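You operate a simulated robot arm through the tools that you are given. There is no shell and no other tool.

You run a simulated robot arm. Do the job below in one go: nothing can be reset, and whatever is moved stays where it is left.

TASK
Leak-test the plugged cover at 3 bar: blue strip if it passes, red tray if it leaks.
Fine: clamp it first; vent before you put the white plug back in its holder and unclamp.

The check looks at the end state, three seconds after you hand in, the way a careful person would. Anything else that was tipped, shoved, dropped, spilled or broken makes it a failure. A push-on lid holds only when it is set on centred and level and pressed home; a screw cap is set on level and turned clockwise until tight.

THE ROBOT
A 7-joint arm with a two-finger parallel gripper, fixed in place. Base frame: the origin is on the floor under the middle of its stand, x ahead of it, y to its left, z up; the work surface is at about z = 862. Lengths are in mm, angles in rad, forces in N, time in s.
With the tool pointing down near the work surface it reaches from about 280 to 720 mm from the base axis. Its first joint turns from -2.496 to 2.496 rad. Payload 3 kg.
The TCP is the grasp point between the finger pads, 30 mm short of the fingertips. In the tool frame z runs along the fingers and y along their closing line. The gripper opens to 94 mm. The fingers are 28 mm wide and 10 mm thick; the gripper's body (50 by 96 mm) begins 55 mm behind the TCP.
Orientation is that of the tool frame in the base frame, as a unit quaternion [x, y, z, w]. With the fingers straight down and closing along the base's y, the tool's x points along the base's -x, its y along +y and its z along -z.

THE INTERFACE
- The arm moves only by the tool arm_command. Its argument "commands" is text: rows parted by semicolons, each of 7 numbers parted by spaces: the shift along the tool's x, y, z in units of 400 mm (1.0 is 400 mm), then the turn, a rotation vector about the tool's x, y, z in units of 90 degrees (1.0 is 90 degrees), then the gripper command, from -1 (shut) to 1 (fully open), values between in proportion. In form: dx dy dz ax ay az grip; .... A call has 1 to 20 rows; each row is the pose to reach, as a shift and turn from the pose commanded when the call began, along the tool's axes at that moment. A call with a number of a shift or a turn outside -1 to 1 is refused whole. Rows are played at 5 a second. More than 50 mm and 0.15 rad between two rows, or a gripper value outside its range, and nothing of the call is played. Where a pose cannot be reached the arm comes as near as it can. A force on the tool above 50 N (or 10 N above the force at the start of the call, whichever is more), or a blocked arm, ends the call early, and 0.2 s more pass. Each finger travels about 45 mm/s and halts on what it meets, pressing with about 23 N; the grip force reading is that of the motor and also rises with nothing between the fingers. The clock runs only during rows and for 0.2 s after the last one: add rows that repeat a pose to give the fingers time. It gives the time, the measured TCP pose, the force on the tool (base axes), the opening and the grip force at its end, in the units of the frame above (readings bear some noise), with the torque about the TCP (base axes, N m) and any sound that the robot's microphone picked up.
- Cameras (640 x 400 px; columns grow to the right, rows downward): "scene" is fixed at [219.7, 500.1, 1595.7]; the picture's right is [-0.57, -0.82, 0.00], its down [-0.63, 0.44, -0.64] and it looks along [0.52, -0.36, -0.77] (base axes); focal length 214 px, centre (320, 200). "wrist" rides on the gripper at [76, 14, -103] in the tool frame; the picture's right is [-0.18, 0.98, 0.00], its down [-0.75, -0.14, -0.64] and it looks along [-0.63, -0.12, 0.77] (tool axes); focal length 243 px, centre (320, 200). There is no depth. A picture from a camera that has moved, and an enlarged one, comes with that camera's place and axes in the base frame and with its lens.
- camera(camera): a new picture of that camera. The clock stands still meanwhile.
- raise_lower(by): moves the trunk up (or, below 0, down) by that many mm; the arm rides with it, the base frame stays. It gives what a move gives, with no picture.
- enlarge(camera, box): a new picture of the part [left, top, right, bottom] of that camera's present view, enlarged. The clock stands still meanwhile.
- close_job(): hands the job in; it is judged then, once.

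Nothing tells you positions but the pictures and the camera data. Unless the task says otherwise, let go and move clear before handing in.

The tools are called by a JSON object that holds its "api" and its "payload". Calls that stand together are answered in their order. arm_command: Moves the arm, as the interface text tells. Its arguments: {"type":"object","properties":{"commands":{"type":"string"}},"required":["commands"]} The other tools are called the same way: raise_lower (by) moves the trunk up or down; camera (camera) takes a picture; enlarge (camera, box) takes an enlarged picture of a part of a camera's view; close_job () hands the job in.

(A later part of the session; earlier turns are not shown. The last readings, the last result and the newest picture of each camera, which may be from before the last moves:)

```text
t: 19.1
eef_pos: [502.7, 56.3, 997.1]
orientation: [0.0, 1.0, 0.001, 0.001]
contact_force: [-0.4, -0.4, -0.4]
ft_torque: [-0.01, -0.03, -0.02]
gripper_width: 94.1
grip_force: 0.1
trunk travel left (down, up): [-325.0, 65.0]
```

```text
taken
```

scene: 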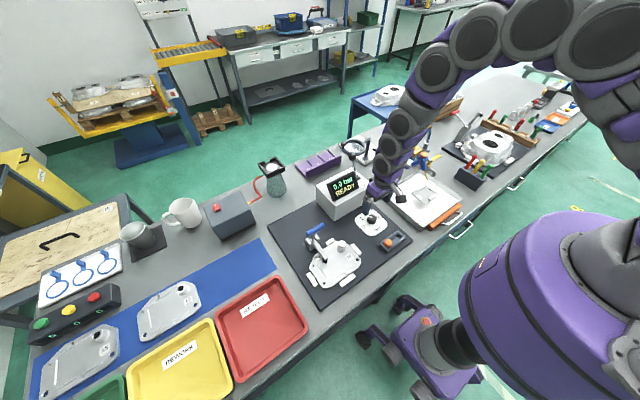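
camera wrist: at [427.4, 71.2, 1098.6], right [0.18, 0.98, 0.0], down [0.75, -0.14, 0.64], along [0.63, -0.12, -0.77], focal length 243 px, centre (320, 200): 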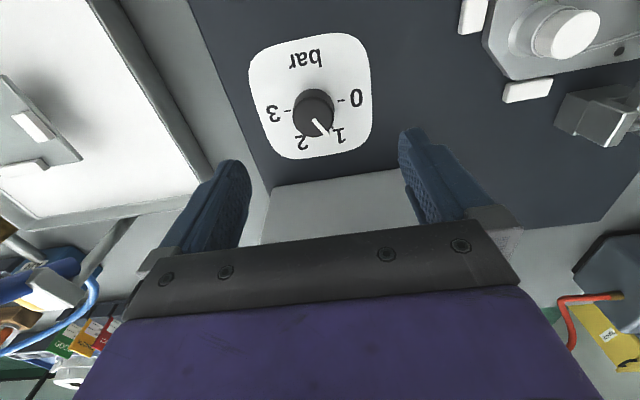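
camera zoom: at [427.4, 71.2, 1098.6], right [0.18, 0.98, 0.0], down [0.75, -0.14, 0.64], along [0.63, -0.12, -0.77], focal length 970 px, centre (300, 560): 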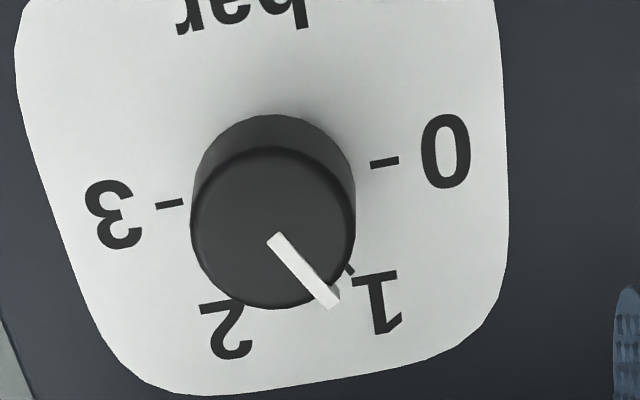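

The knob is centred near (504.5, 51) with its top at about z = 888, and the pointer is exactly on 1. I'll pre-turn the gripper 60° counter-clockwise while lowering a bit, then check the alignment.

{"api": "arm_command", "payload": {"commands": "-0.001 -0.003 0.01 0 0 -0.0834 1; -0.002 -0.006 0.02 0 0 -0.1668 1; -0.003 -0.009 0.03 0 0 -0.25 1; -0.004 -0.0143 0.045 0 0 -0.3334 1; -0.004 -0.0143 0.06 0 0 -0.4168 1; -0.004 -0.0143 0.07 0 0 -0.5 1; -0.004 -0.0143 0.08 0 0 -0.5834 1; -0.004 -0.0143 0.09 0 0 -0.6667 1; -0.004 -0.0143 0.09 0 0 -0.6667 1; -0.004 -0.0143 0.09 0 0 -0.6667 1"}}

{"api": "camera", "payload": {"camera": "wrist"}}

{"api": "enlarge", "payload": {"camera": "scene", "box": [340, 180, 420, 245]}}

```text
t: 21.3
eef_pos: [502.5, 51.5, 962.1]
orientation: [-0.5, 0.866, -0.001, 0.001]
contact_force: [-0.6, 1.0, 0.0]
ft_torque: [-0.02, -0.01, 0.01]
gripper_width: 93.9
grip_force: 0.0
trunk travel left (down, up): [-325.0, 65.0]
```

```text
taken
camera wrist: at [453.4, -6.8, 1063.8], right [-0.76, 0.65, 0.0], down [0.5, 0.58, 0.64], along [0.42, 0.49, -0.77], focal length 243 px, centre (320, 200)
```

wrist: 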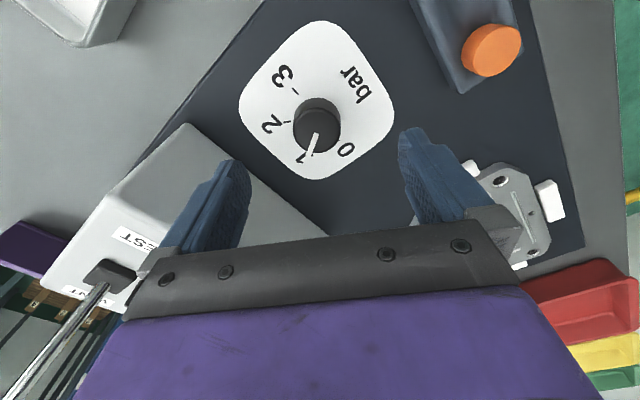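

```text
6.15 times, centred on (380, 212) of scene
camera zoom: at [219.7, 500.1, 1595.7], right [-0.57, -0.82, 0.0], down [-0.63, 0.44, -0.64], along [0.52, -0.36, -0.77], focal length 1320 px, centre (-49, 123)
```

zoom: 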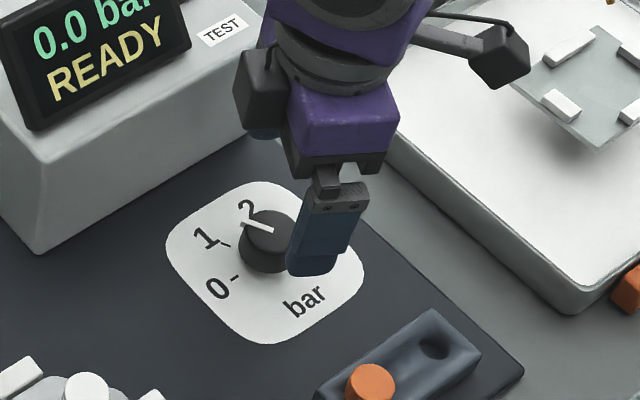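

The gripper is turned 60° and centred over the knob. I'll lower to z ≈ 902 (fingertips just above the card) and close on the knob.

{"api": "arm_command", "payload": {"commands": "0.002 -0.004 0.05 0 0 0 1; 0.002 -0.004 0.1 0 0 0 1; 0.002 -0.004 0.13 0 0 0 1; 0.002 -0.004 0.15 0 0 0 1; 0.002 -0.004 0.15 0 0 0 1; 0.002 -0.004 0.15 0 0 0 -1; 0.002 -0.004 0.15 0 0 0 -1; 0.002 -0.004 0.15 0 0 0 -1; 0.002 -0.004 0.15 0 0 0 -1; 0.002 -0.004 0.15 0 0 0 -1; 0.002 -0.004 0.15 0 0 0 -1"}}

{"api": "camera", "payload": {"camera": "wrist"}}

{"api": "enlarge", "payload": {"camera": "scene", "box": [340, 180, 420, 245]}}

```text
t: 23.7
eef_pos: [504.6, 51.7, 901.4]
orientation: [-0.5, 0.866, 0.0, 0.001]
contact_force: [9.4, -0.4, 2.3]
ft_torque: [0.05, -0.39, -0.02]
gripper_width: 37.1
grip_force: 44.9
trunk travel left (down, up): [-325.0, 65.0]
```

```text
taken
camera wrist: at [455.8, -7.1, 1003.3], right [-0.76, 0.65, 0.0], down [0.5, 0.58, 0.64], along [0.42, 0.49, -0.76], focal length 243 px, centre (320, 200)
```

wrist: 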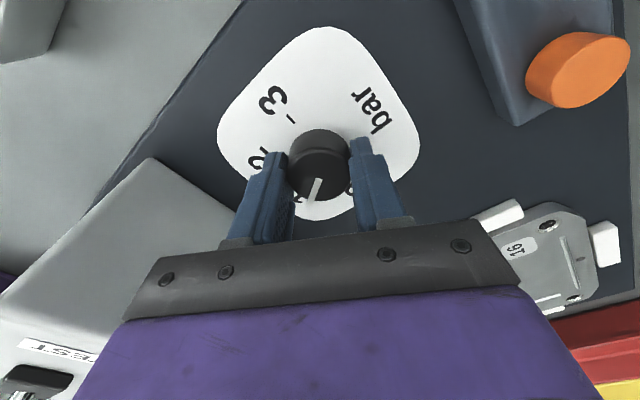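

```text
6.15 times, centred on (380, 212) of scene
camera zoom: at [219.7, 500.1, 1595.7], right [-0.57, -0.82, 0.0], down [-0.63, 0.44, -0.64], along [0.52, -0.36, -0.77], focal length 1320 px, centre (-49, 123)
```

zoom: 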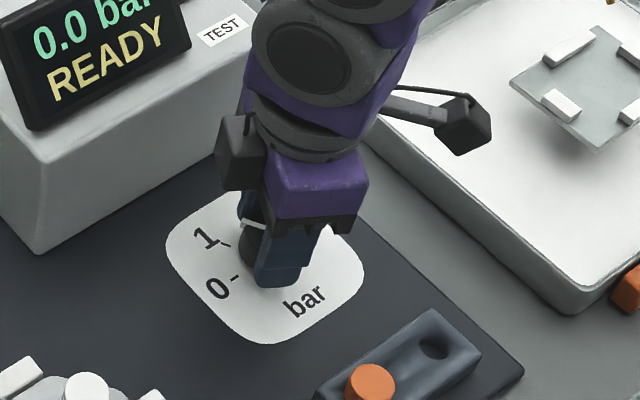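

The knob is gripped (37 mm). Turning clockwise 60° first.

{"api": "arm_command", "payload": {"commands": "0 0 0 0 0 0.0834 -1; 0 0 0 0 0 0.1668 -1; 0 0 0 0 0 0.25 -1; 0 0 0 0 0 0.3334 -1; 0 0 0 0 0 0.4168 -1; 0 0 0 0 0 0.5 -1; 0 0 0 0 0 0.5834 -1; 0 0 0 0 0 0.6667 -1; 0 0 0 0 0 0.6667 -1"}}

{"api": "camera", "payload": {"camera": "wrist"}}

{"api": "enlarge", "payload": {"camera": "wrist", "box": [250, 80, 400, 220]}}

```text
t: 25.7
eef_pos: [506.8, 49.9, 901.0]
orientation: [0.001, 1.0, 0.0, 0.002]
contact_force: [26.0, -1.3, 4.1]
ft_torque: [-0.08, -0.3, -0.01]
gripper_width: 37.1
grip_force: 45.1
trunk travel left (down, up): [-325.0, 65.0]
```

```text
taken
camera wrist: at [430.8, 64.8, 1003.3], right [0.19, 0.98, 0.0], down [0.75, -0.14, 0.64], along [0.63, -0.12, -0.76], focal length 243 px, centre (320, 200)
```

wrist: 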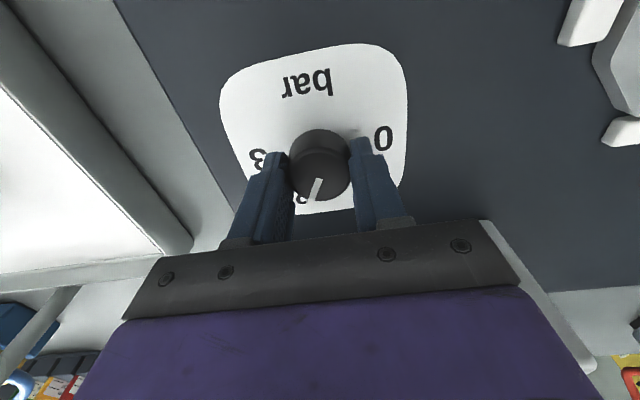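

```text
2.86 times, centred on (325, 150) of wrist
camera zoom: at [430.8, 64.8, 1003.3], right [0.19, 0.98, 0.0], down [0.75, -0.14, 0.64], along [0.63, -0.12, -0.76], focal length 693 px, centre (306, 343)
```

zoom: 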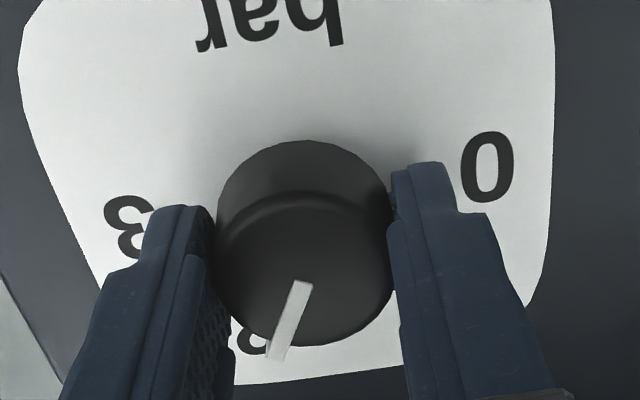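

The pointer is now at 2. I'll relax the sideways force a little and turn another 60° to 3.

{"api": "arm_command", "payload": {"commands": "-0.003 0 0 0 0 0.0834 -1; -0.006 0 0 0 0 0.1668 -1; -0.006 0 0 0 0 0.25 -1; -0.006 0 0 0 0 0.3334 -1; -0.006 0 0 0 0 0.4168 -1; -0.006 0 0 0 0 0.5 -1; -0.006 0 0 0 0 0.5834 -1; -0.006 0 0 0 0 0.6667 -1; -0.006 0 0 0 0 0.6667 -1; -0.006 0 0 0 0 0.6667 -1"}}

{"api": "camera", "payload": {"camera": "wrist"}}

{"api": "enlarge", "payload": {"camera": "wrist", "box": [250, 80, 400, 220]}}

```text
t: 27.9
eef_pos: [505.9, 48.6, 901.7]
orientation: [0.5, 0.866, 0.001, -0.001]
contact_force: [2.1, -4.4, -3.3]
ft_torque: [-0.15, -0.04, -0.02]
gripper_width: 37.1
grip_force: 45.1
trunk travel left (down, up): [-325.0, 65.0]
```

```text
taken
camera wrist: at [480.9, 122.3, 1003.7], right [0.94, 0.33, 0.0], down [0.25, -0.72, 0.64], along [0.21, -0.6, -0.77], focal length 243 px, centre (320, 200)
```

wrist: 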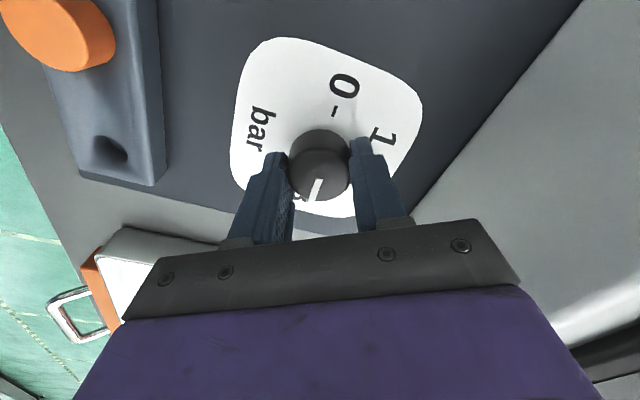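

```text
2.86 times, centred on (325, 150) of wrist
camera zoom: at [480.9, 122.3, 1003.7], right [0.94, 0.33, 0.0], down [0.25, -0.72, 0.64], along [0.21, -0.6, -0.77], focal length 693 px, centre (306, 343)
```

zoom: 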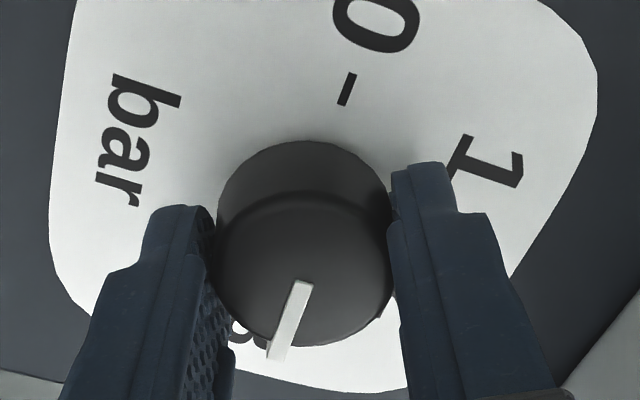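

The pointer appears to be at 3. I'll open, lift straight up and read it unobstructed.

{"api": "arm_command", "payload": {"commands": "0 0 0 0 0 0 1; 0 0 0 0 0 0 1; 0 0 0 0 0 0 1; 0 0 0 0 0 0 1; 0 0 -0.06 0 0 0 1; 0 0 -0.14 0 0 0 1; 0 0 -0.24 0 0 0 1; 0 0 -0.35 0 0 0 1; 0 0 -0.45 0 0 0 1; 0 0 -0.45 0 0 0 1"}}

{"api": "enlarge", "payload": {"camera": "wrist", "box": [260, 20, 390, 120]}}

{"api": "enlarge", "payload": {"camera": "scene", "box": [300, 130, 440, 245]}}

{"api": "camera", "payload": {"camera": "wrist"}}

```text
t: 30.1
eef_pos: [507.2, 50.4, 1083.6]
orientation: [0.5, 0.866, -0.001, 0.0]
contact_force: [-0.7, -0.2, -0.5]
ft_torque: [-0.02, 0.03, -0.01]
gripper_width: 93.8
grip_force: 0.1
trunk travel left (down, up): [-325.0, 65.0]
```

```text
4.00 times, centred on (325, 70) of wrist
camera zoom: at [481.8, 124.3, 1184.2], right [0.94, 0.33, 0.0], down [0.25, -0.72, 0.64], along [0.21, -0.61, -0.77], focal length 970 px, centre (300, 720)
```

zoom: 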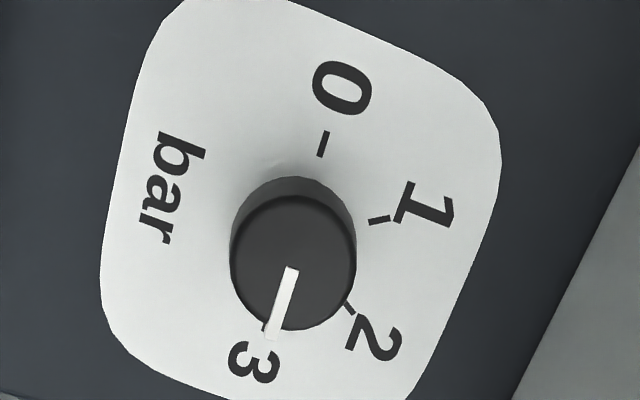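

```text
3.48 times, centred on (370, 188) of scene
camera zoom: at [219.7, 500.1, 1595.7], right [-0.57, -0.82, 0.0], down [-0.63, 0.44, -0.64], along [0.52, -0.36, -0.77], focal length 746 px, centre (146, 244)
```

zoom: 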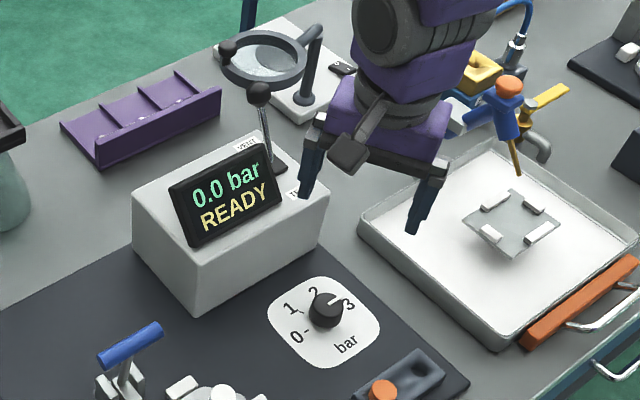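

```text
taken
camera wrist: at [481.8, 124.3, 1184.2], right [0.94, 0.33, 0.0], down [0.25, -0.72, 0.64], along [0.21, -0.61, -0.77], focal length 243 px, centre (320, 200)
```

wrist: 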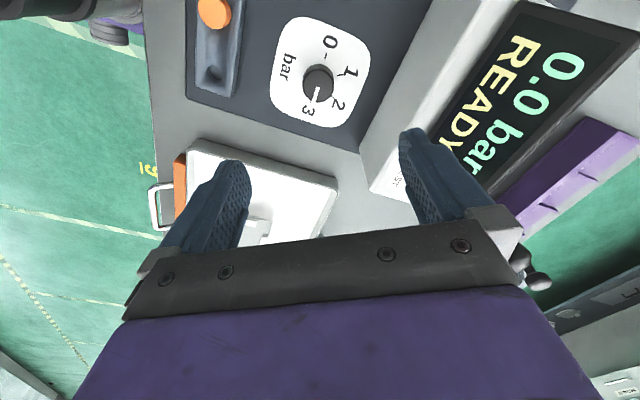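

The pointer reads 3 bar. Now the TEST/VENT lever: its ball is near (698, 12, 1049), leaning to VENT (+x). I'll move up and forward with the gripper unturned to see it closely.

{"api": "arm_command", "payload": {"commands": "-0.02 0.015 -0.04 0 0 -0.0834 1; -0.04 0.03 -0.08 0 0 -0.1668 1; -0.07 0.05 -0.12 0 0 -0.25 1; -0.1 0.075 -0.15 0 0 -0.3334 1; -0.13 0.095 -0.1675 0 0 -0.4168 1; -0.155 0.115 -0.1675 0 0 -0.5 1; -0.18 0.135 -0.1675 0 0 -0.5834 1; -0.2028 0.1513 -0.1675 0 0 -0.6667 1; -0.2028 0.1513 -0.1675 0 0 -0.6667 1; -0.2028 0.1513 -0.1675 0 0 -0.6667 1"}}

{"api": "camera", "payload": {"camera": "wrist"}}

{"api": "enlarge", "payload": {"camera": "wrist", "box": [240, 80, 420, 230]}}

{"api": "enlarge", "payload": {"camera": "scene", "box": [330, 145, 390, 195]}}

```text
t: 32.3
eef_pos: [600.2, 7.8, 1147.6]
orientation: [-0.001, 1.0, 0.0, 0.001]
contact_force: [-1.0, 0.1, -0.2]
ft_torque: [-0.03, 0.0, -0.01]
gripper_width: 93.8
grip_force: 0.1
trunk travel left (down, up): [-325.0, 65.0]
```

```text
taken
camera wrist: at [524.2, 23.5, 1250.6], right [0.18, 0.98, 0.0], down [0.75, -0.14, 0.64], along [0.63, -0.12, -0.77], focal length 243 px, centre (320, 200)
```

wrist: 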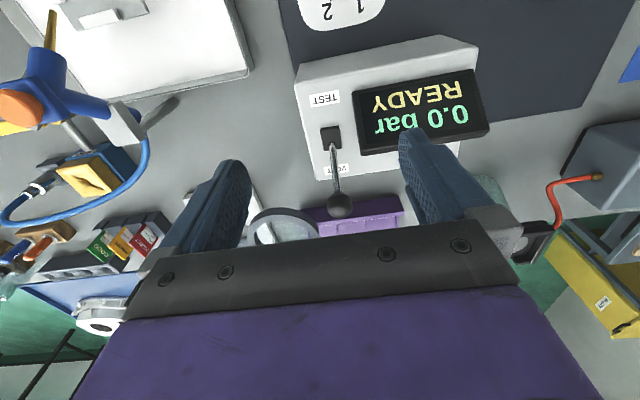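

```text
2.67 times, centred on (330, 155) of wrist
camera zoom: at [524.2, 23.5, 1250.6], right [0.18, 0.98, 0.0], down [0.75, -0.14, 0.64], along [0.63, -0.12, -0.77], focal length 647 px, centre (293, 320)
```

zoom: 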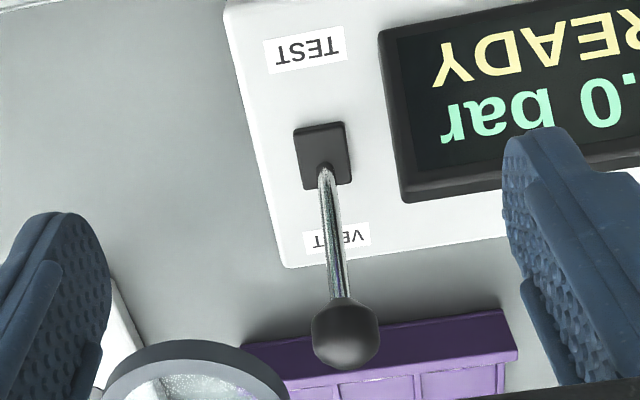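

```text
8.00 times, centred on (360, 170) of scene
camera zoom: at [219.7, 500.1, 1595.7], right [-0.57, -0.82, 0.0], down [-0.63, 0.44, -0.64], along [0.52, -0.36, -0.77], focal length 1716 px, centre (0, 440)
```

zoom: 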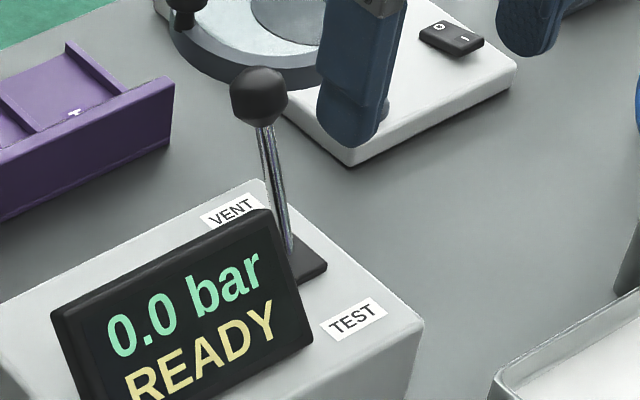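

The lever ball is at about (697.5, 13, 1049), pivoting near (657, 14, 978); the display's edge is at y ≈ 43, so I'll use a narrow opening. Moving above the ball first.

{"api": "arm_command", "payload": {"commands": "-0.08 0.003 0 0 0 0 0.5; -0.16 0.007 0 0 0 0 0.3; -0.243 0.01 0 0 0 0 0.2; -0.243 0.01 0 0 0 0 0.15; -0.243 0.01 0 0 0 0 0.15; -0.243 0.01 0.06 0 0 0 0.15; -0.243 0.01 0.06 0 0 0 0.15"}}

{"api": "camera", "payload": {"camera": "wrist"}}

{"api": "enlarge", "payload": {"camera": "scene", "box": [320, 125, 400, 195]}}

```text
t: 33.9
eef_pos: [694.0, 13.1, 1125.4]
orientation: [-0.001, 1.0, 0.0, 0.001]
contact_force: [-0.3, 0.4, -0.4]
ft_torque: [-0.02, 0.05, 0.01]
gripper_width: 54.1
grip_force: 0.0
trunk travel left (down, up): [-325.0, 65.0]
```

```text
taken
camera wrist: at [619.6, 27.9, 1227.8], right [0.18, 0.98, 0.0], down [0.75, -0.14, 0.64], along [0.63, -0.12, -0.77], focal length 243 px, centre (320, 200)
```

wrist: 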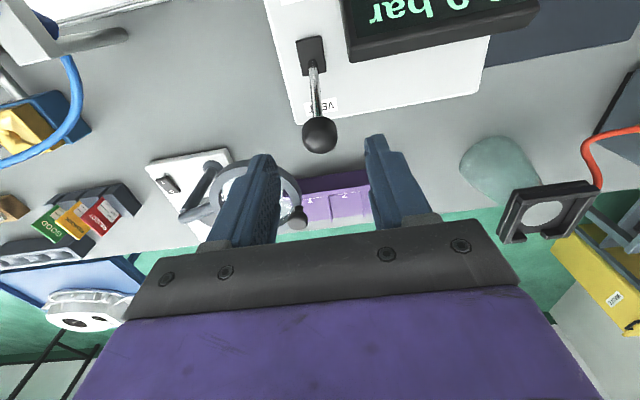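

```text
5.71 times, centred on (360, 160) of scene
camera zoom: at [219.7, 500.1, 1595.7], right [-0.57, -0.82, 0.0], down [-0.63, 0.44, -0.64], along [0.52, -0.36, -0.77], focal length 1226 px, centre (91, 429)
```

zoom: 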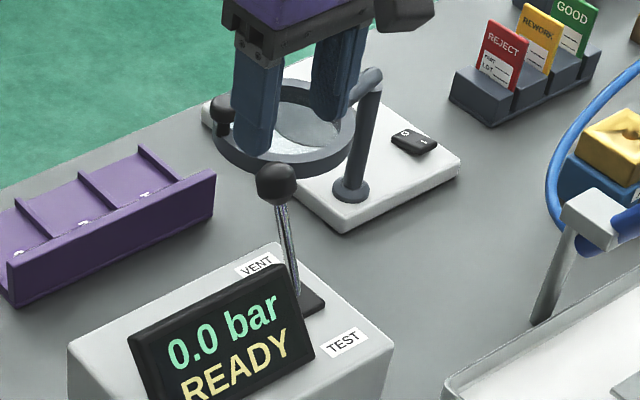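

The ball sits right under the fingers. Descending around it and gripping.

{"api": "arm_command", "payload": {"commands": "-0.005 -0.003 0.06 0 0 0 0.15; -0.01 -0.003 0.12 0 0 0 0.15; -0.01 -0.003 0.17 0 0 0 0.15; -0.01 -0.003 0.17 0 0 0 0.15; -0.01 -0.003 0.17 0 0 0 -1; -0.01 -0.003 0.17 0 0 0 -1; -0.01 -0.003 0.17 0 0 0 -1; -0.01 -0.003 0.17 0 0 0 -1"}}

{"api": "camera", "payload": {"camera": "wrist"}}

{"api": "enlarge", "payload": {"camera": "scene", "box": [320, 125, 400, 195]}}

```text
t: 35.7
eef_pos: [700.5, 13.0, 1057.6]
orientation: [0.0, 1.0, 0.0, 0.0]
contact_force: [1.0, -1.7, -0.4]
ft_torque: [-0.02, -0.08, 0.02]
gripper_width: 26.6
grip_force: 45.6
trunk travel left (down, up): [-325.0, 65.0]
```

```text
taken
camera wrist: at [623.6, 26.7, 1159.0], right [0.18, 0.98, 0.0], down [0.75, -0.14, 0.64], along [0.63, -0.12, -0.77], focal length 243 px, centre (320, 200)
```

wrist: 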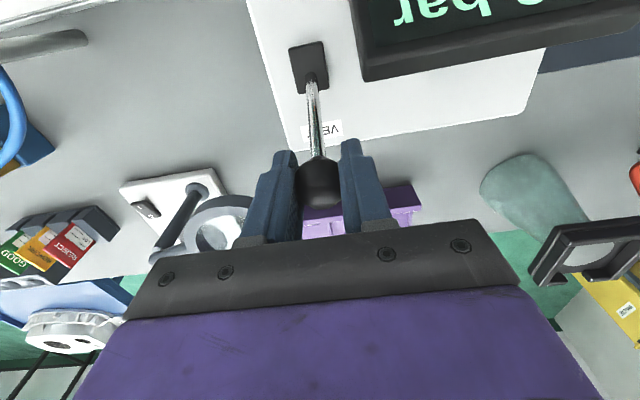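

```text
5.71 times, centred on (360, 160) of scene
camera zoom: at [219.7, 500.1, 1595.7], right [-0.57, -0.82, 0.0], down [-0.63, 0.44, -0.64], along [0.52, -0.36, -0.77], focal length 1226 px, centre (91, 429)
```

zoom: 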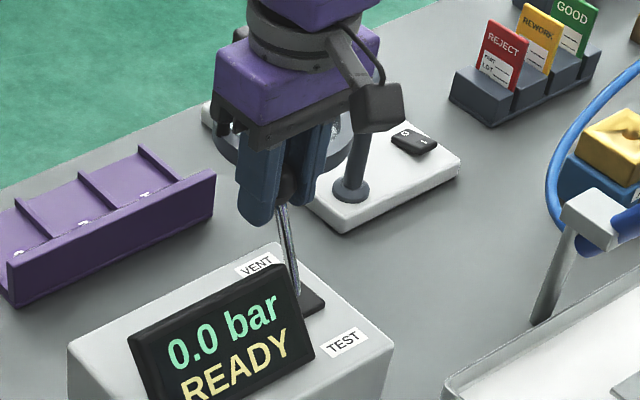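

The ball is gripped (26.6 mm) and the clamp is shut, dial at 3. Now I'll swing the lever along its arc from VENT toward TEST.

{"api": "arm_command", "payload": {"commands": "0.0323 0 -0.015 0 0 0 -1; 0.068 0 -0.0245 0 0 0 -1; 0.105 0 -0.0278 0 0 0 -1; 0.142 0 -0.0245 0 0 0 -1; 0.178 0 -0.015 0 0 0 -1; 0.2 0 -0.004 0 0 0 -1"}}

{"api": "camera", "payload": {"camera": "wrist"}}

{"api": "enlarge", "payload": {"camera": "scene", "box": [300, 145, 400, 265]}}

```text
t: 37.1
eef_pos: [617.5, 11.4, 1061.3]
orientation: [0.0, 1.0, 0.001, 0.002]
contact_force: [-0.9, -2.4, 32.1]
ft_torque: [-0.02, -1.36, -0.05]
gripper_width: 27.9
grip_force: 44.8
trunk travel left (down, up): [-325.0, 65.0]
```

```text
taken
camera wrist: at [542.1, 26.6, 1162.2], right [0.18, 0.98, 0.0], down [0.75, -0.14, 0.65], along [0.63, -0.12, -0.76], focal length 243 px, centre (320, 200)
```

wrist: 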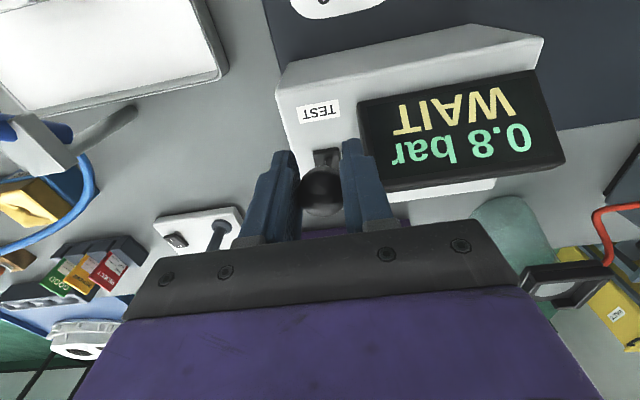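

```text
3.33 times, centred on (350, 205) of scene
camera zoom: at [219.7, 500.1, 1595.7], right [-0.57, -0.82, 0.0], down [-0.63, 0.44, -0.64], along [0.52, -0.36, -0.77], focal length 715 px, centre (220, 183)
```

zoom: 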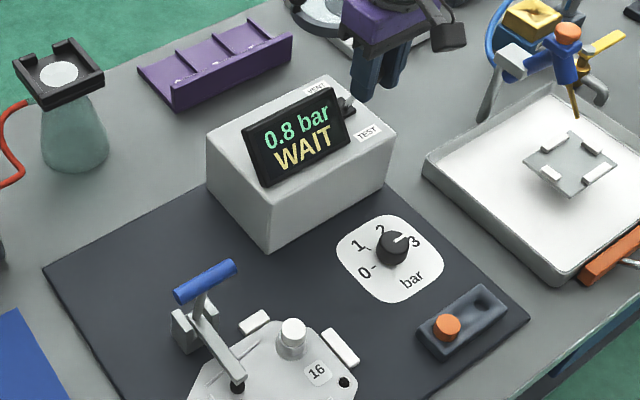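

The test has begun: 0.8 bar, WAIT, pressure rising. I'll hold here (easing the vertical force slightly) and watch the display.

{"api": "arm_command", "payload": {"commands": "0 0 -0.006 0 0 0 -1; 0 0 -0.006 0 0 0 -1; 0 0 -0.006 0 0 0 -1; 0 0 -0.006 0 0 0 -1; 0 0 -0.006 0 0 0 -1"}}

{"api": "enlarge", "payload": {"camera": "scene", "box": [310, 145, 400, 215]}}

{"api": "camera", "payload": {"camera": "wrist"}}

```text
t: 38.3
eef_pos: [618.5, 12.2, 1061.1]
orientation: [0.0, 1.0, 0.0, -0.001]
contact_force: [-7.2, -4.1, 9.4]
ft_torque: [-0.04, 0.27, -0.03]
gripper_width: 27.9
grip_force: 45.1
trunk travel left (down, up): [-325.0, 65.0]
```

```text
5.71 times, centred on (355, 180) of scene
camera zoom: at [219.7, 500.1, 1595.7], right [-0.57, -0.82, 0.0], down [-0.63, 0.44, -0.64], along [0.52, -0.36, -0.77], focal length 1226 px, centre (120, 314)
```

zoom: 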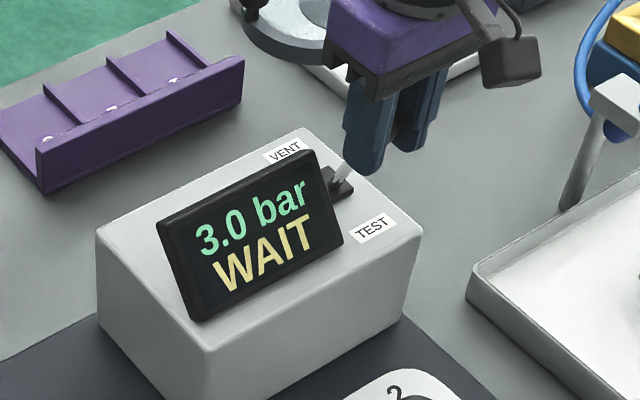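

```text
taken
camera wrist: at [543.0, 26.6, 1162.7], right [0.18, 0.98, 0.0], down [0.75, -0.14, 0.64], along [0.63, -0.12, -0.77], focal length 243 px, centre (320, 200)
```

wrist: 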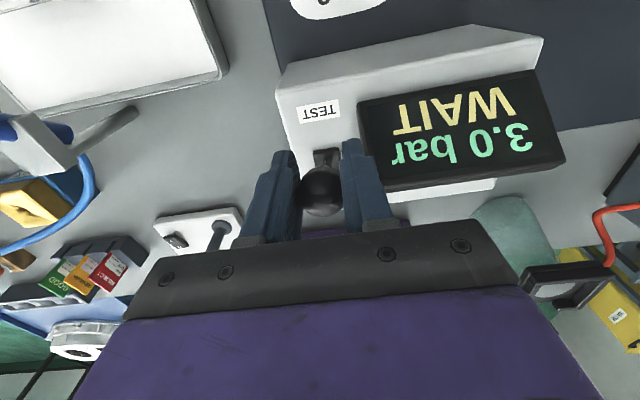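

The pressure has reached 3.0 bar and the display shows WAIT. I'll wait on for the result.

{"api": "arm_command", "payload": {"commands": "0 0 0 0 0 0 -1; 0 0 0 0 0 0 -1; 0 0 0 0 0 0 -1; 0 0 0 0 0 0 -1; 0 0 0 0 0 0 -1; 0 0 0 0 0 0 -1; 0 0 0 0 0 0 -1; 0 0 0 0 0 0 -1; 0 0 0 0 0 0 -1; 0 0 0 0 0 0 -1; 0 0 0 0 0 0 -1; 0 0 0 0 0 0 -1; 0 0 0 0 0 0 -1; 0 0 0 0 0 0 -1; 0 0 0 0 0 0 -1"}}

{"api": "enlarge", "payload": {"camera": "scene", "box": [310, 145, 400, 215]}}

```text
t: 41.5
eef_pos: [621.2, 12.3, 1061.6]
orientation: [0.0, 1.0, 0.001, 0.002]
contact_force: [2.6, -2.8, 8.5]
ft_torque: [-0.03, -0.76, -0.05]
gripper_width: 26.9
grip_force: 45.1
trunk travel left (down, up): [-325.0, 65.0]
```

```text
5.71 times, centred on (355, 180) of scene
camera zoom: at [219.7, 500.1, 1595.7], right [-0.57, -0.82, 0.0], down [-0.63, 0.44, -0.64], along [0.52, -0.36, -0.77], focal length 1226 px, centre (120, 314)
```

zoom: 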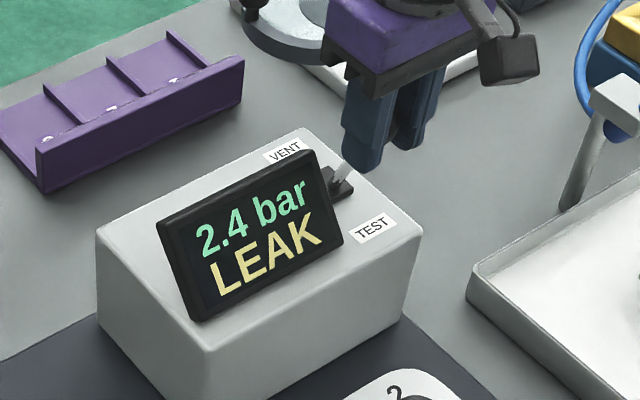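

The display says LEAK at 2.4 bar, so the cover goes to the red tray, provided the clamp really was seated. Before venting I'll look closely at the clamp foot and plug.

{"api": "enlarge", "payload": {"camera": "scene", "box": [316, 248, 336, 266]}}

{"api": "enlarge", "payload": {"camera": "scene", "box": [330, 238, 350, 256]}}

{"api": "enlarge", "payload": {"camera": "scene", "box": [295, 215, 345, 265]}}

```text
16.00 times, centred on (326, 257) of scene
camera zoom: at [219.7, 500.1, 1595.7], right [-0.57, -0.82, 0.0], down [-0.63, 0.44, -0.64], along [0.52, -0.36, -0.77], focal length 3432 px, centre (224, -712)
```

zoom: 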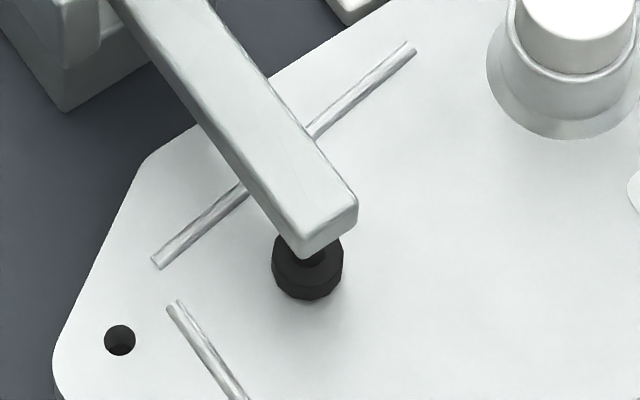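

```text
16.00 times, centred on (340, 247) of scene
camera zoom: at [219.7, 500.1, 1595.7], right [-0.57, -0.82, 0.0], down [-0.63, 0.44, -0.64], along [0.52, -0.36, -0.77], focal length 3432 px, centre (0, -552)
```

zoom: 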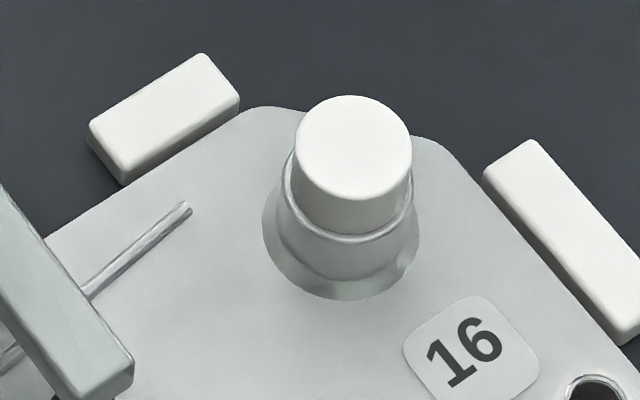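

```text
8.00 times, centred on (320, 240) of scene
camera zoom: at [219.7, 500.1, 1595.7], right [-0.57, -0.82, 0.0], down [-0.63, 0.44, -0.64], along [0.52, -0.36, -0.77], focal length 1716 px, centre (320, -120)
```

zoom: 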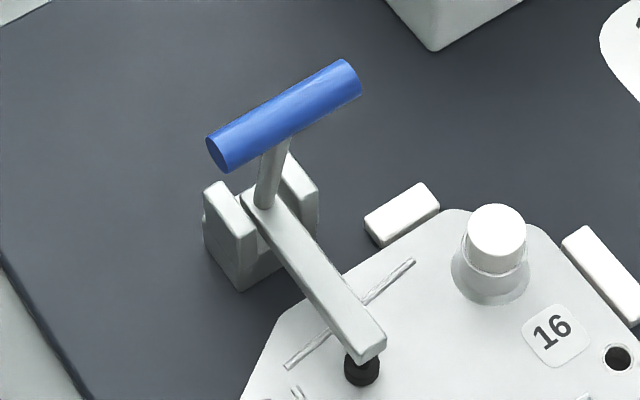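

The clamp foot is firmly on the cover and the plug sits in its boss, so the LEAK reading stands. Now I'll swing the lever back to VENT.

{"api": "arm_command", "payload": {"commands": "-0.022 0 -0.008 0 0 0 -1; -0.058 0 -0.0165 0 0 0 -1; -0.095 0 -0.019 0 0 0 -1; -0.132 0 -0.0145 0 0 0 -1; -0.1677 0 -0.005 0 0 0 -1; -0.2 0 0.008 0 0 0 -1; -0.2 0 0.008 0 0 0 -1; -0.2 0 0.008 0 0 0 -1"}}

{"api": "enlarge", "payload": {"camera": "scene", "box": [310, 135, 400, 215]}}

{"api": "camera", "payload": {"camera": "wrist"}}

```text
t: 43.3
eef_pos: [701.4, 12.0, 1058.5]
orientation: [0.0, 1.0, 0.001, 0.002]
contact_force: [-4.6, -2.9, 6.6]
ft_torque: [-0.07, 0.8, 0.01]
gripper_width: 27.0
grip_force: 44.8
trunk travel left (down, up): [-325.0, 65.0]
```

```text
5.00 times, centred on (355, 175) of scene
camera zoom: at [219.7, 500.1, 1595.7], right [-0.57, -0.82, 0.0], down [-0.63, 0.44, -0.64], along [0.52, -0.36, -0.77], focal length 1072 px, centre (145, 325)
```

zoom: 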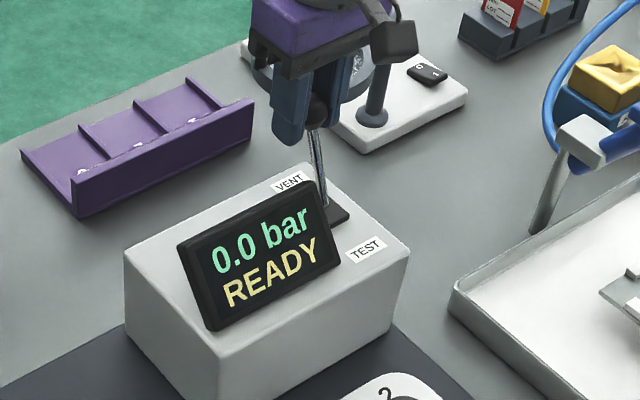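

```text
taken
camera wrist: at [625.0, 26.6, 1160.0], right [0.18, 0.98, 0.0], down [0.75, -0.14, 0.64], along [0.63, -0.12, -0.76], focal length 243 px, centre (320, 200)
```

wrist: 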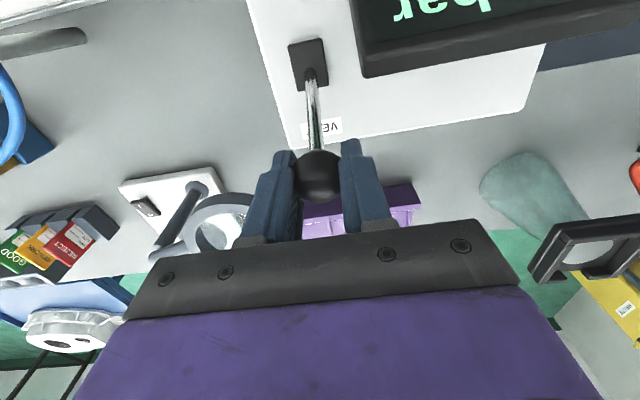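

Vented: 0.0 bar, READY, lever at VENT. Releasing the ball with a small opening and rising.

{"api": "arm_command", "payload": {"commands": "0 0 0 0 0 0 0.15; 0 0 0 0 0 0 0.15; 0 0 0 0 0 0 0.15; 0 0 -0.05 0 0 0 0.15; 0 0 -0.12 0 0 0 0.15; 0 0 -0.2 0 0 0 0.15; 0 0 -0.27 0 0 0 0.15; 0 0 -0.27 0 0 0 0.15"}}

{"api": "enlarge", "payload": {"camera": "scene", "box": [310, 135, 400, 215]}}

```text
t: 45.1
eef_pos: [699.6, 12.7, 1163.5]
orientation: [0.0, 1.0, 0.0, 0.0]
contact_force: [0.0, 0.1, -0.2]
ft_torque: [0.02, -0.03, 0.0]
gripper_width: 54.3
grip_force: 0.0
trunk travel left (down, up): [-325.0, 65.0]
```

```text
5.00 times, centred on (355, 175) of scene
camera zoom: at [219.7, 500.1, 1595.7], right [-0.57, -0.82, 0.0], down [-0.63, 0.44, -0.64], along [0.52, -0.36, -0.77], focal length 1072 px, centre (145, 325)
```

zoom: 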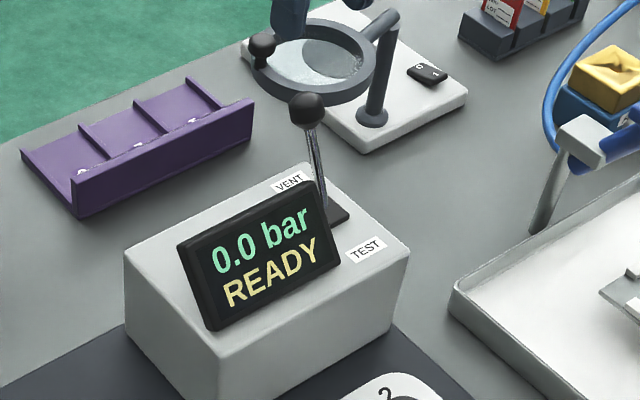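

The lever stays at VENT. Now I'll go above the white plug with the gripper turned 90° so the fingers close along x, away from the clamp handle.

{"api": "arm_command", "payload": {"commands": "0.045 0.045 0.01 0 0 -0.0834 0.3; 0.09 0.09 0.02 0 0 -0.1667 0.3; 0.14 0.135 0.04 0 0 -0.25 0.3; 0.187 0.18 0.06 0 0 -0.3333 0.3; 0.234 0.225 0.08 0 0 -0.4167 0.3; 0.281 0.27 0.1 0 0 -0.5 0.3; 0.328 0.315 0.13 0 0 -0.5833 0.3; 0.375 0.36 0.16 0 0 -0.6667 0.3; 0.42 0.405 0.19 0 0 -0.75 0.3; 0.467 0.45 0.22 0 0 -0.8333 0.3; 0.514 0.495 0.24 0 0 -0.9167 0.3; 0.5615 0.54 0.25 0 0 -1.0 0.3; 0.5615 0.54 0.25 0 0 -1.0 0.3; 0.5615 0.54 0.25 0 0 -1.0 0.3"}}

{"api": "camera", "payload": {"camera": "wrist"}}

{"api": "enlarge", "payload": {"camera": "wrist", "box": [250, 60, 390, 180]}}

{"api": "enlarge", "payload": {"camera": "scene", "box": [280, 180, 380, 270]}}

```text
t: 48.1
eef_pos: [476.5, 227.5, 1065.6]
orientation: [0.707, -0.707, 0.0, 0.0]
contact_force: [-0.1, -0.3, 0.8]
ft_torque: [-0.04, 0.01, 0.0]
gripper_width: 61.1
grip_force: 0.1
trunk travel left (down, up): [-325.0, 65.0]
```

```text
taken
camera wrist: at [462.2, 152.8, 1167.4], right [-0.98, 0.18, 0.0], down [0.14, 0.75, 0.64], along [0.12, 0.63, -0.77], focal length 243 px, centre (320, 200)
```

wrist: 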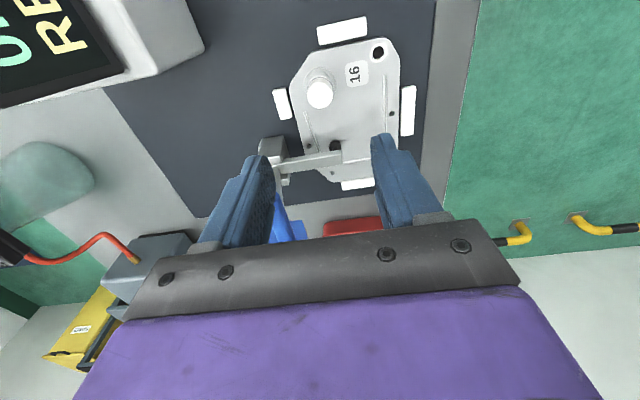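

```text
3.33 times, centred on (320, 120) of wrist
camera zoom: at [462.2, 152.8, 1167.4], right [-0.98, 0.18, 0.0], down [0.14, 0.75, 0.64], along [0.12, 0.63, -0.77], focal length 809 px, centre (320, 467)
```

zoom: 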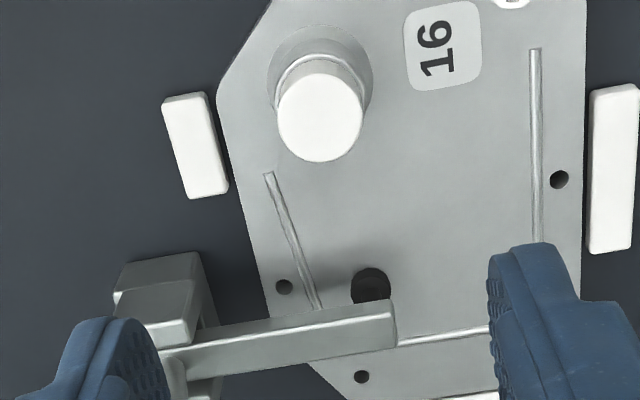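

```text
4.44 times, centred on (330, 225) of scene
camera zoom: at [219.7, 500.1, 1595.7], right [-0.57, -0.82, 0.0], down [-0.63, 0.44, -0.64], along [0.52, -0.36, -0.77], focal length 953 px, centre (276, 89)
```

zoom: 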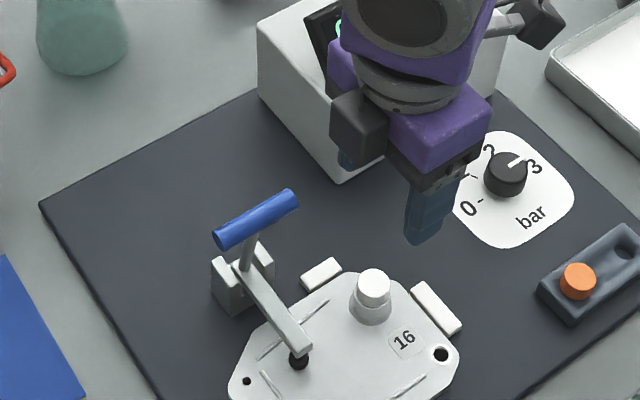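

The plug is centred near (476, 228, top ≈ 907). There is a dark box on the far side of the gripper head that could come near the clamp handle, so I'll check its size first.

{"api": "enlarge", "payload": {"camera": "scene", "box": [320, 170, 400, 240]}}

{"api": "camera", "payload": {"camera": "scene"}}

```text
5.71 times, centred on (360, 205) of scene
camera zoom: at [219.7, 500.1, 1595.7], right [-0.57, -0.82, 0.0], down [-0.63, 0.44, -0.64], along [0.52, -0.36, -0.77], focal length 1226 px, centre (91, 171)
```

zoom: 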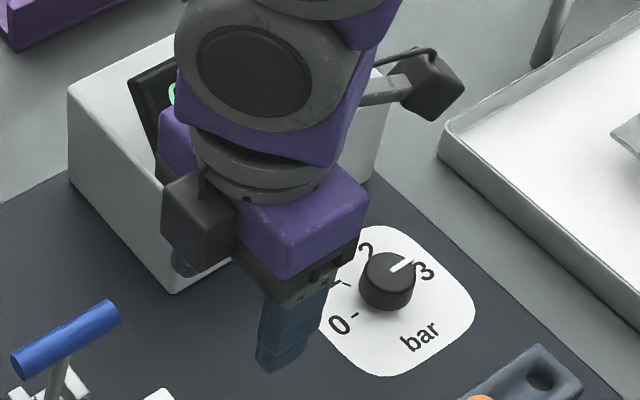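

```text
taken
```

scene: 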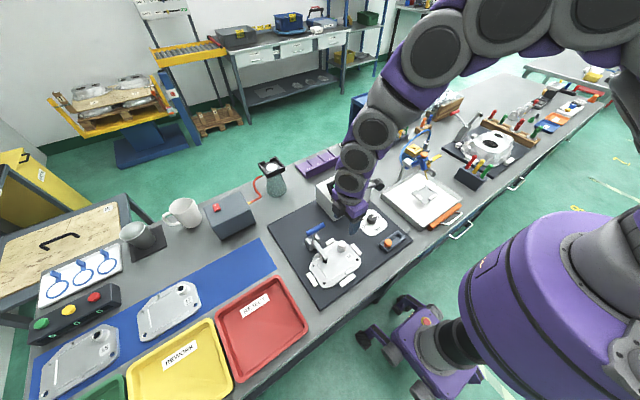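

The box stays roughly 20 mm clear of the handle when straight down. Descending to just above gripping height and checking.

{"api": "arm_command", "payload": {"commands": "0 0 0.08 0 0 0 0.3; 0 0 0.16 0 0 0 0.3; 0 0 0.24 0 0 0 0.3; 0 0 0.31 0 0 0 0.3; 0 0 0.325 0 0 0 0.3; 0 0 0.325 0 0 0 0.3"}}

{"api": "camera", "payload": {"camera": "wrist"}}

{"api": "enlarge", "payload": {"camera": "scene", "box": [300, 190, 380, 260]}}

```text
t: 49.5
eef_pos: [475.9, 227.5, 936.6]
orientation: [0.707, -0.707, 0.001, -0.001]
contact_force: [0.0, 0.3, 0.1]
ft_torque: [-0.02, 0.02, -0.02]
gripper_width: 61.2
grip_force: 0.0
trunk travel left (down, up): [-325.0, 65.0]
```

```text
taken
camera wrist: at [462.2, 152.6, 1037.8], right [-0.98, 0.18, 0.0], down [0.14, 0.75, 0.64], along [0.12, 0.63, -0.77], focal length 243 px, centre (320, 200)
```

wrist: 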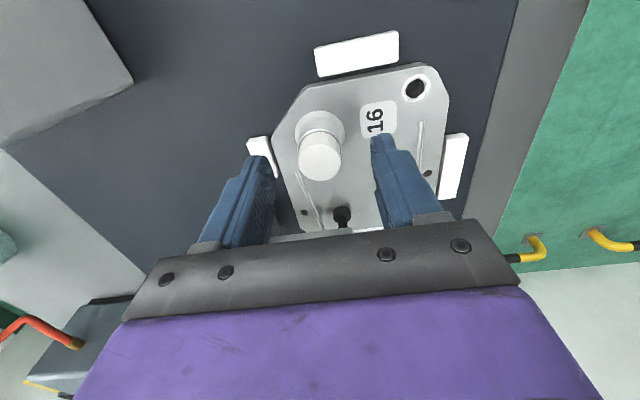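

```text
5.71 times, centred on (340, 225) of scene
camera zoom: at [219.7, 500.1, 1595.7], right [-0.57, -0.82, 0.0], down [-0.63, 0.44, -0.64], along [0.52, -0.36, -0.77], focal length 1226 px, centre (206, 57)
```

zoom: 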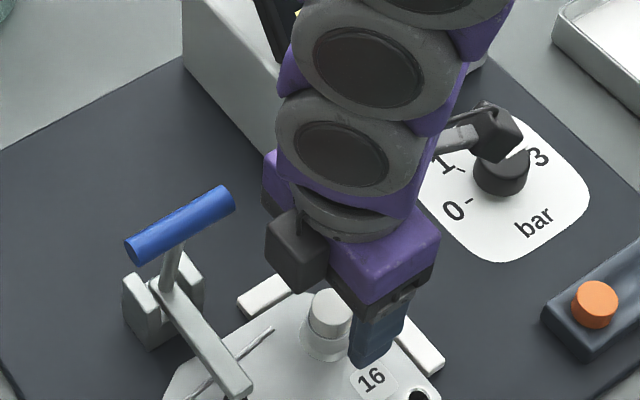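

{"api": "enlarge", "payload": {"camera": "wrist", "box": [240, 90, 400, 220]}}

```text
3.08 times, centred on (320, 155) of wrist
camera zoom: at [462.2, 152.6, 1037.8], right [-0.98, 0.18, 0.0], down [0.14, 0.75, 0.64], along [0.12, 0.63, -0.77], focal length 746 px, centre (320, 338)
```

zoom: 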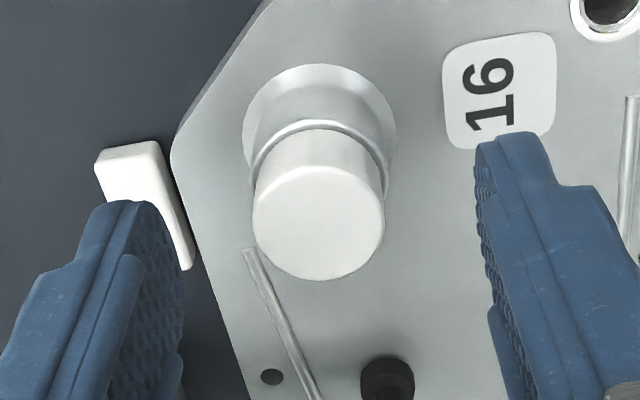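

The plug is 26 mm across, exposed about 15 mm above the boss rim (z ≈ 892), and well centred between the fingers. Lowering 12 mm and closing on it.

{"api": "arm_command", "payload": {"commands": "0 0 0.015 0 0 0 0.3; 0 0 0.03 0 0 0 0.3; 0 0 0.03 0 0 0 0.3; 0 0 0.03 0 0 0 -1; 0 0 0.03 0 0 0 -1; 0 0 0.03 0 0 0 -1; 0 0 0.03 0 0 0 -1; 0 0 0.03 0 0 0 -1; 0 0 0.03 0 0 0 -1"}}

{"api": "enlarge", "payload": {"camera": "wrist", "box": [240, 90, 400, 220]}}

```text
t: 51.5
eef_pos: [477.3, 227.7, 923.9]
orientation: [0.707, -0.707, 0.0, -0.002]
contact_force: [0.0, 0.4, -0.5]
ft_torque: [0.05, 0.0, -0.08]
gripper_width: 29.7
grip_force: 23.2
trunk travel left (down, up): [-325.0, 65.0]
```

```text
3.08 times, centred on (320, 155) of wrist
camera zoom: at [462.3, 152.2, 1026.0], right [-0.98, 0.18, 0.0], down [0.14, 0.75, 0.64], along [0.12, 0.63, -0.77], focal length 746 px, centre (320, 338)
```

zoom: 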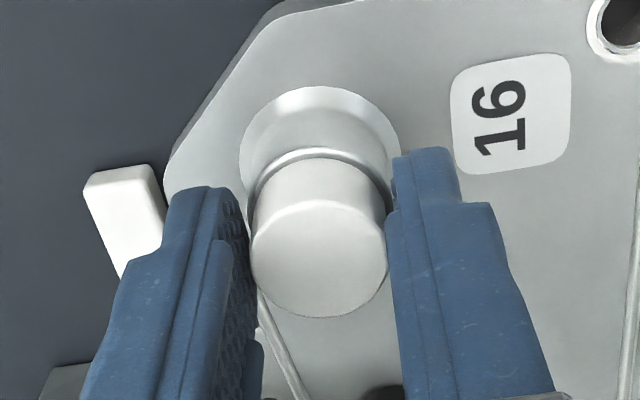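

{"api": "arm_command", "payload": {"commands": "0 0 0 0 0 0 -1; 0 0 0 0 0 0 -1; 0 0 0 0 0 0 -1; 0 0 0 0 0 0 -1"}}

{"api": "enlarge", "payload": {"camera": "wrist", "box": [240, 90, 400, 220]}}

{"api": "enlarge", "payload": {"camera": "scene", "box": [315, 220, 365, 265]}}

```text
t: 52.5
eef_pos: [476.0, 227.1, 924.4]
orientation: [0.707, -0.707, 0.001, 0.0]
contact_force: [-0.4, -0.4, 0.2]
ft_torque: [0.0, -0.03, -0.02]
gripper_width: 29.8
grip_force: 22.9
trunk travel left (down, up): [-325.0, 65.0]
```

```text
3.08 times, centred on (320, 155) of wrist
camera zoom: at [462.3, 152.2, 1026.0], right [-0.98, 0.18, 0.0], down [0.14, 0.75, 0.64], along [0.12, 0.63, -0.77], focal length 746 px, centre (320, 338)
```

zoom: 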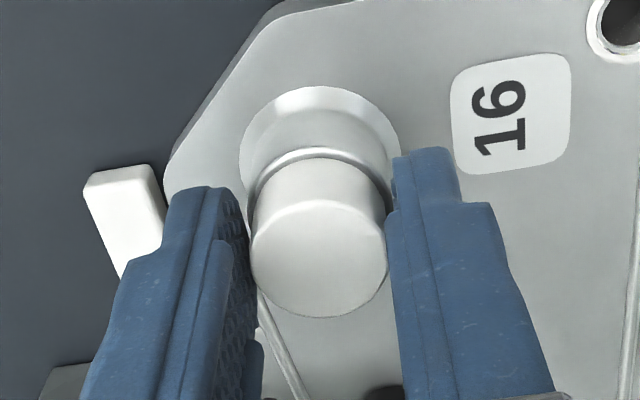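

```text
8.89 times, centred on (340, 242) of scene
camera zoom: at [219.7, 500.1, 1595.7], right [-0.57, -0.82, 0.0], down [-0.63, 0.44, -0.64], along [0.52, -0.36, -0.77], focal length 1906 px, centre (142, -178)
```

zoom: 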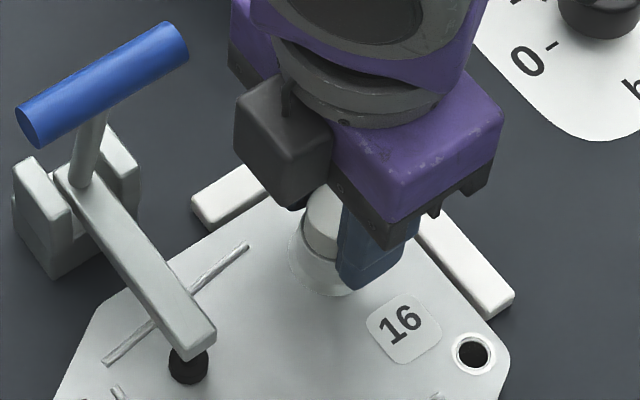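

Grip reads 29.8 mm on the plug. I'll pull straight up slowly and watch force and picture.

{"api": "arm_command", "payload": {"commands": "0 0 -0.008 0 0 0 -1; 0 0 -0.016 0 0 0 -1; 0 0 -0.024 0 0 0 -1; 0 0 -0.032 0 0 0 -1; 0 0 -0.04 0 0 0 -1; 0 0 -0.04 0 0 0 -1"}}

{"api": "enlarge", "payload": {"camera": "wrist", "box": [240, 90, 400, 220]}}

{"api": "enlarge", "payload": {"camera": "scene", "box": [315, 220, 365, 265]}}

```text
t: 53.9
eef_pos: [476.5, 228.1, 939.0]
orientation: [0.707, -0.707, 0.0, -0.001]
contact_force: [-0.6, 0.3, 0.9]
ft_torque: [-0.01, 0.04, 0.01]
gripper_width: 22.6
grip_force: 22.6
trunk travel left (down, up): [-325.0, 65.0]
```

```text
3.08 times, centred on (320, 155) of wrist
camera zoom: at [462.5, 153.3, 1041.8], right [-0.98, 0.18, 0.0], down [0.14, 0.75, 0.64], along [0.12, 0.63, -0.77], focal length 746 px, centre (320, 338)
```

zoom: 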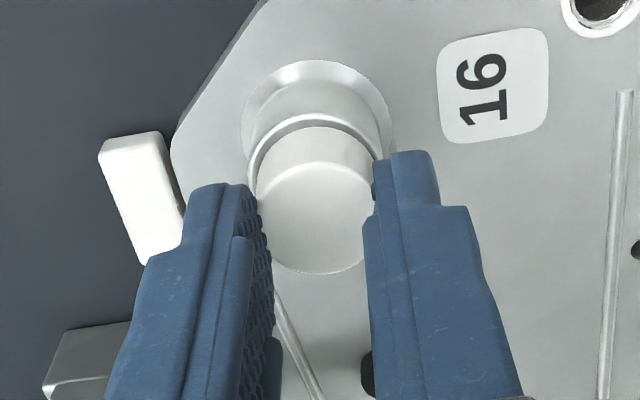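

```text
8.89 times, centred on (340, 242) of scene
camera zoom: at [219.7, 500.1, 1595.7], right [-0.57, -0.82, 0.0], down [-0.63, 0.44, -0.64], along [0.52, -0.36, -0.77], focal length 1906 px, centre (142, -178)
```

zoom: 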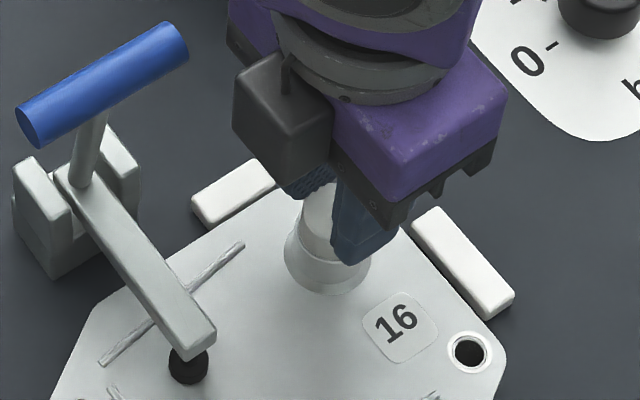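

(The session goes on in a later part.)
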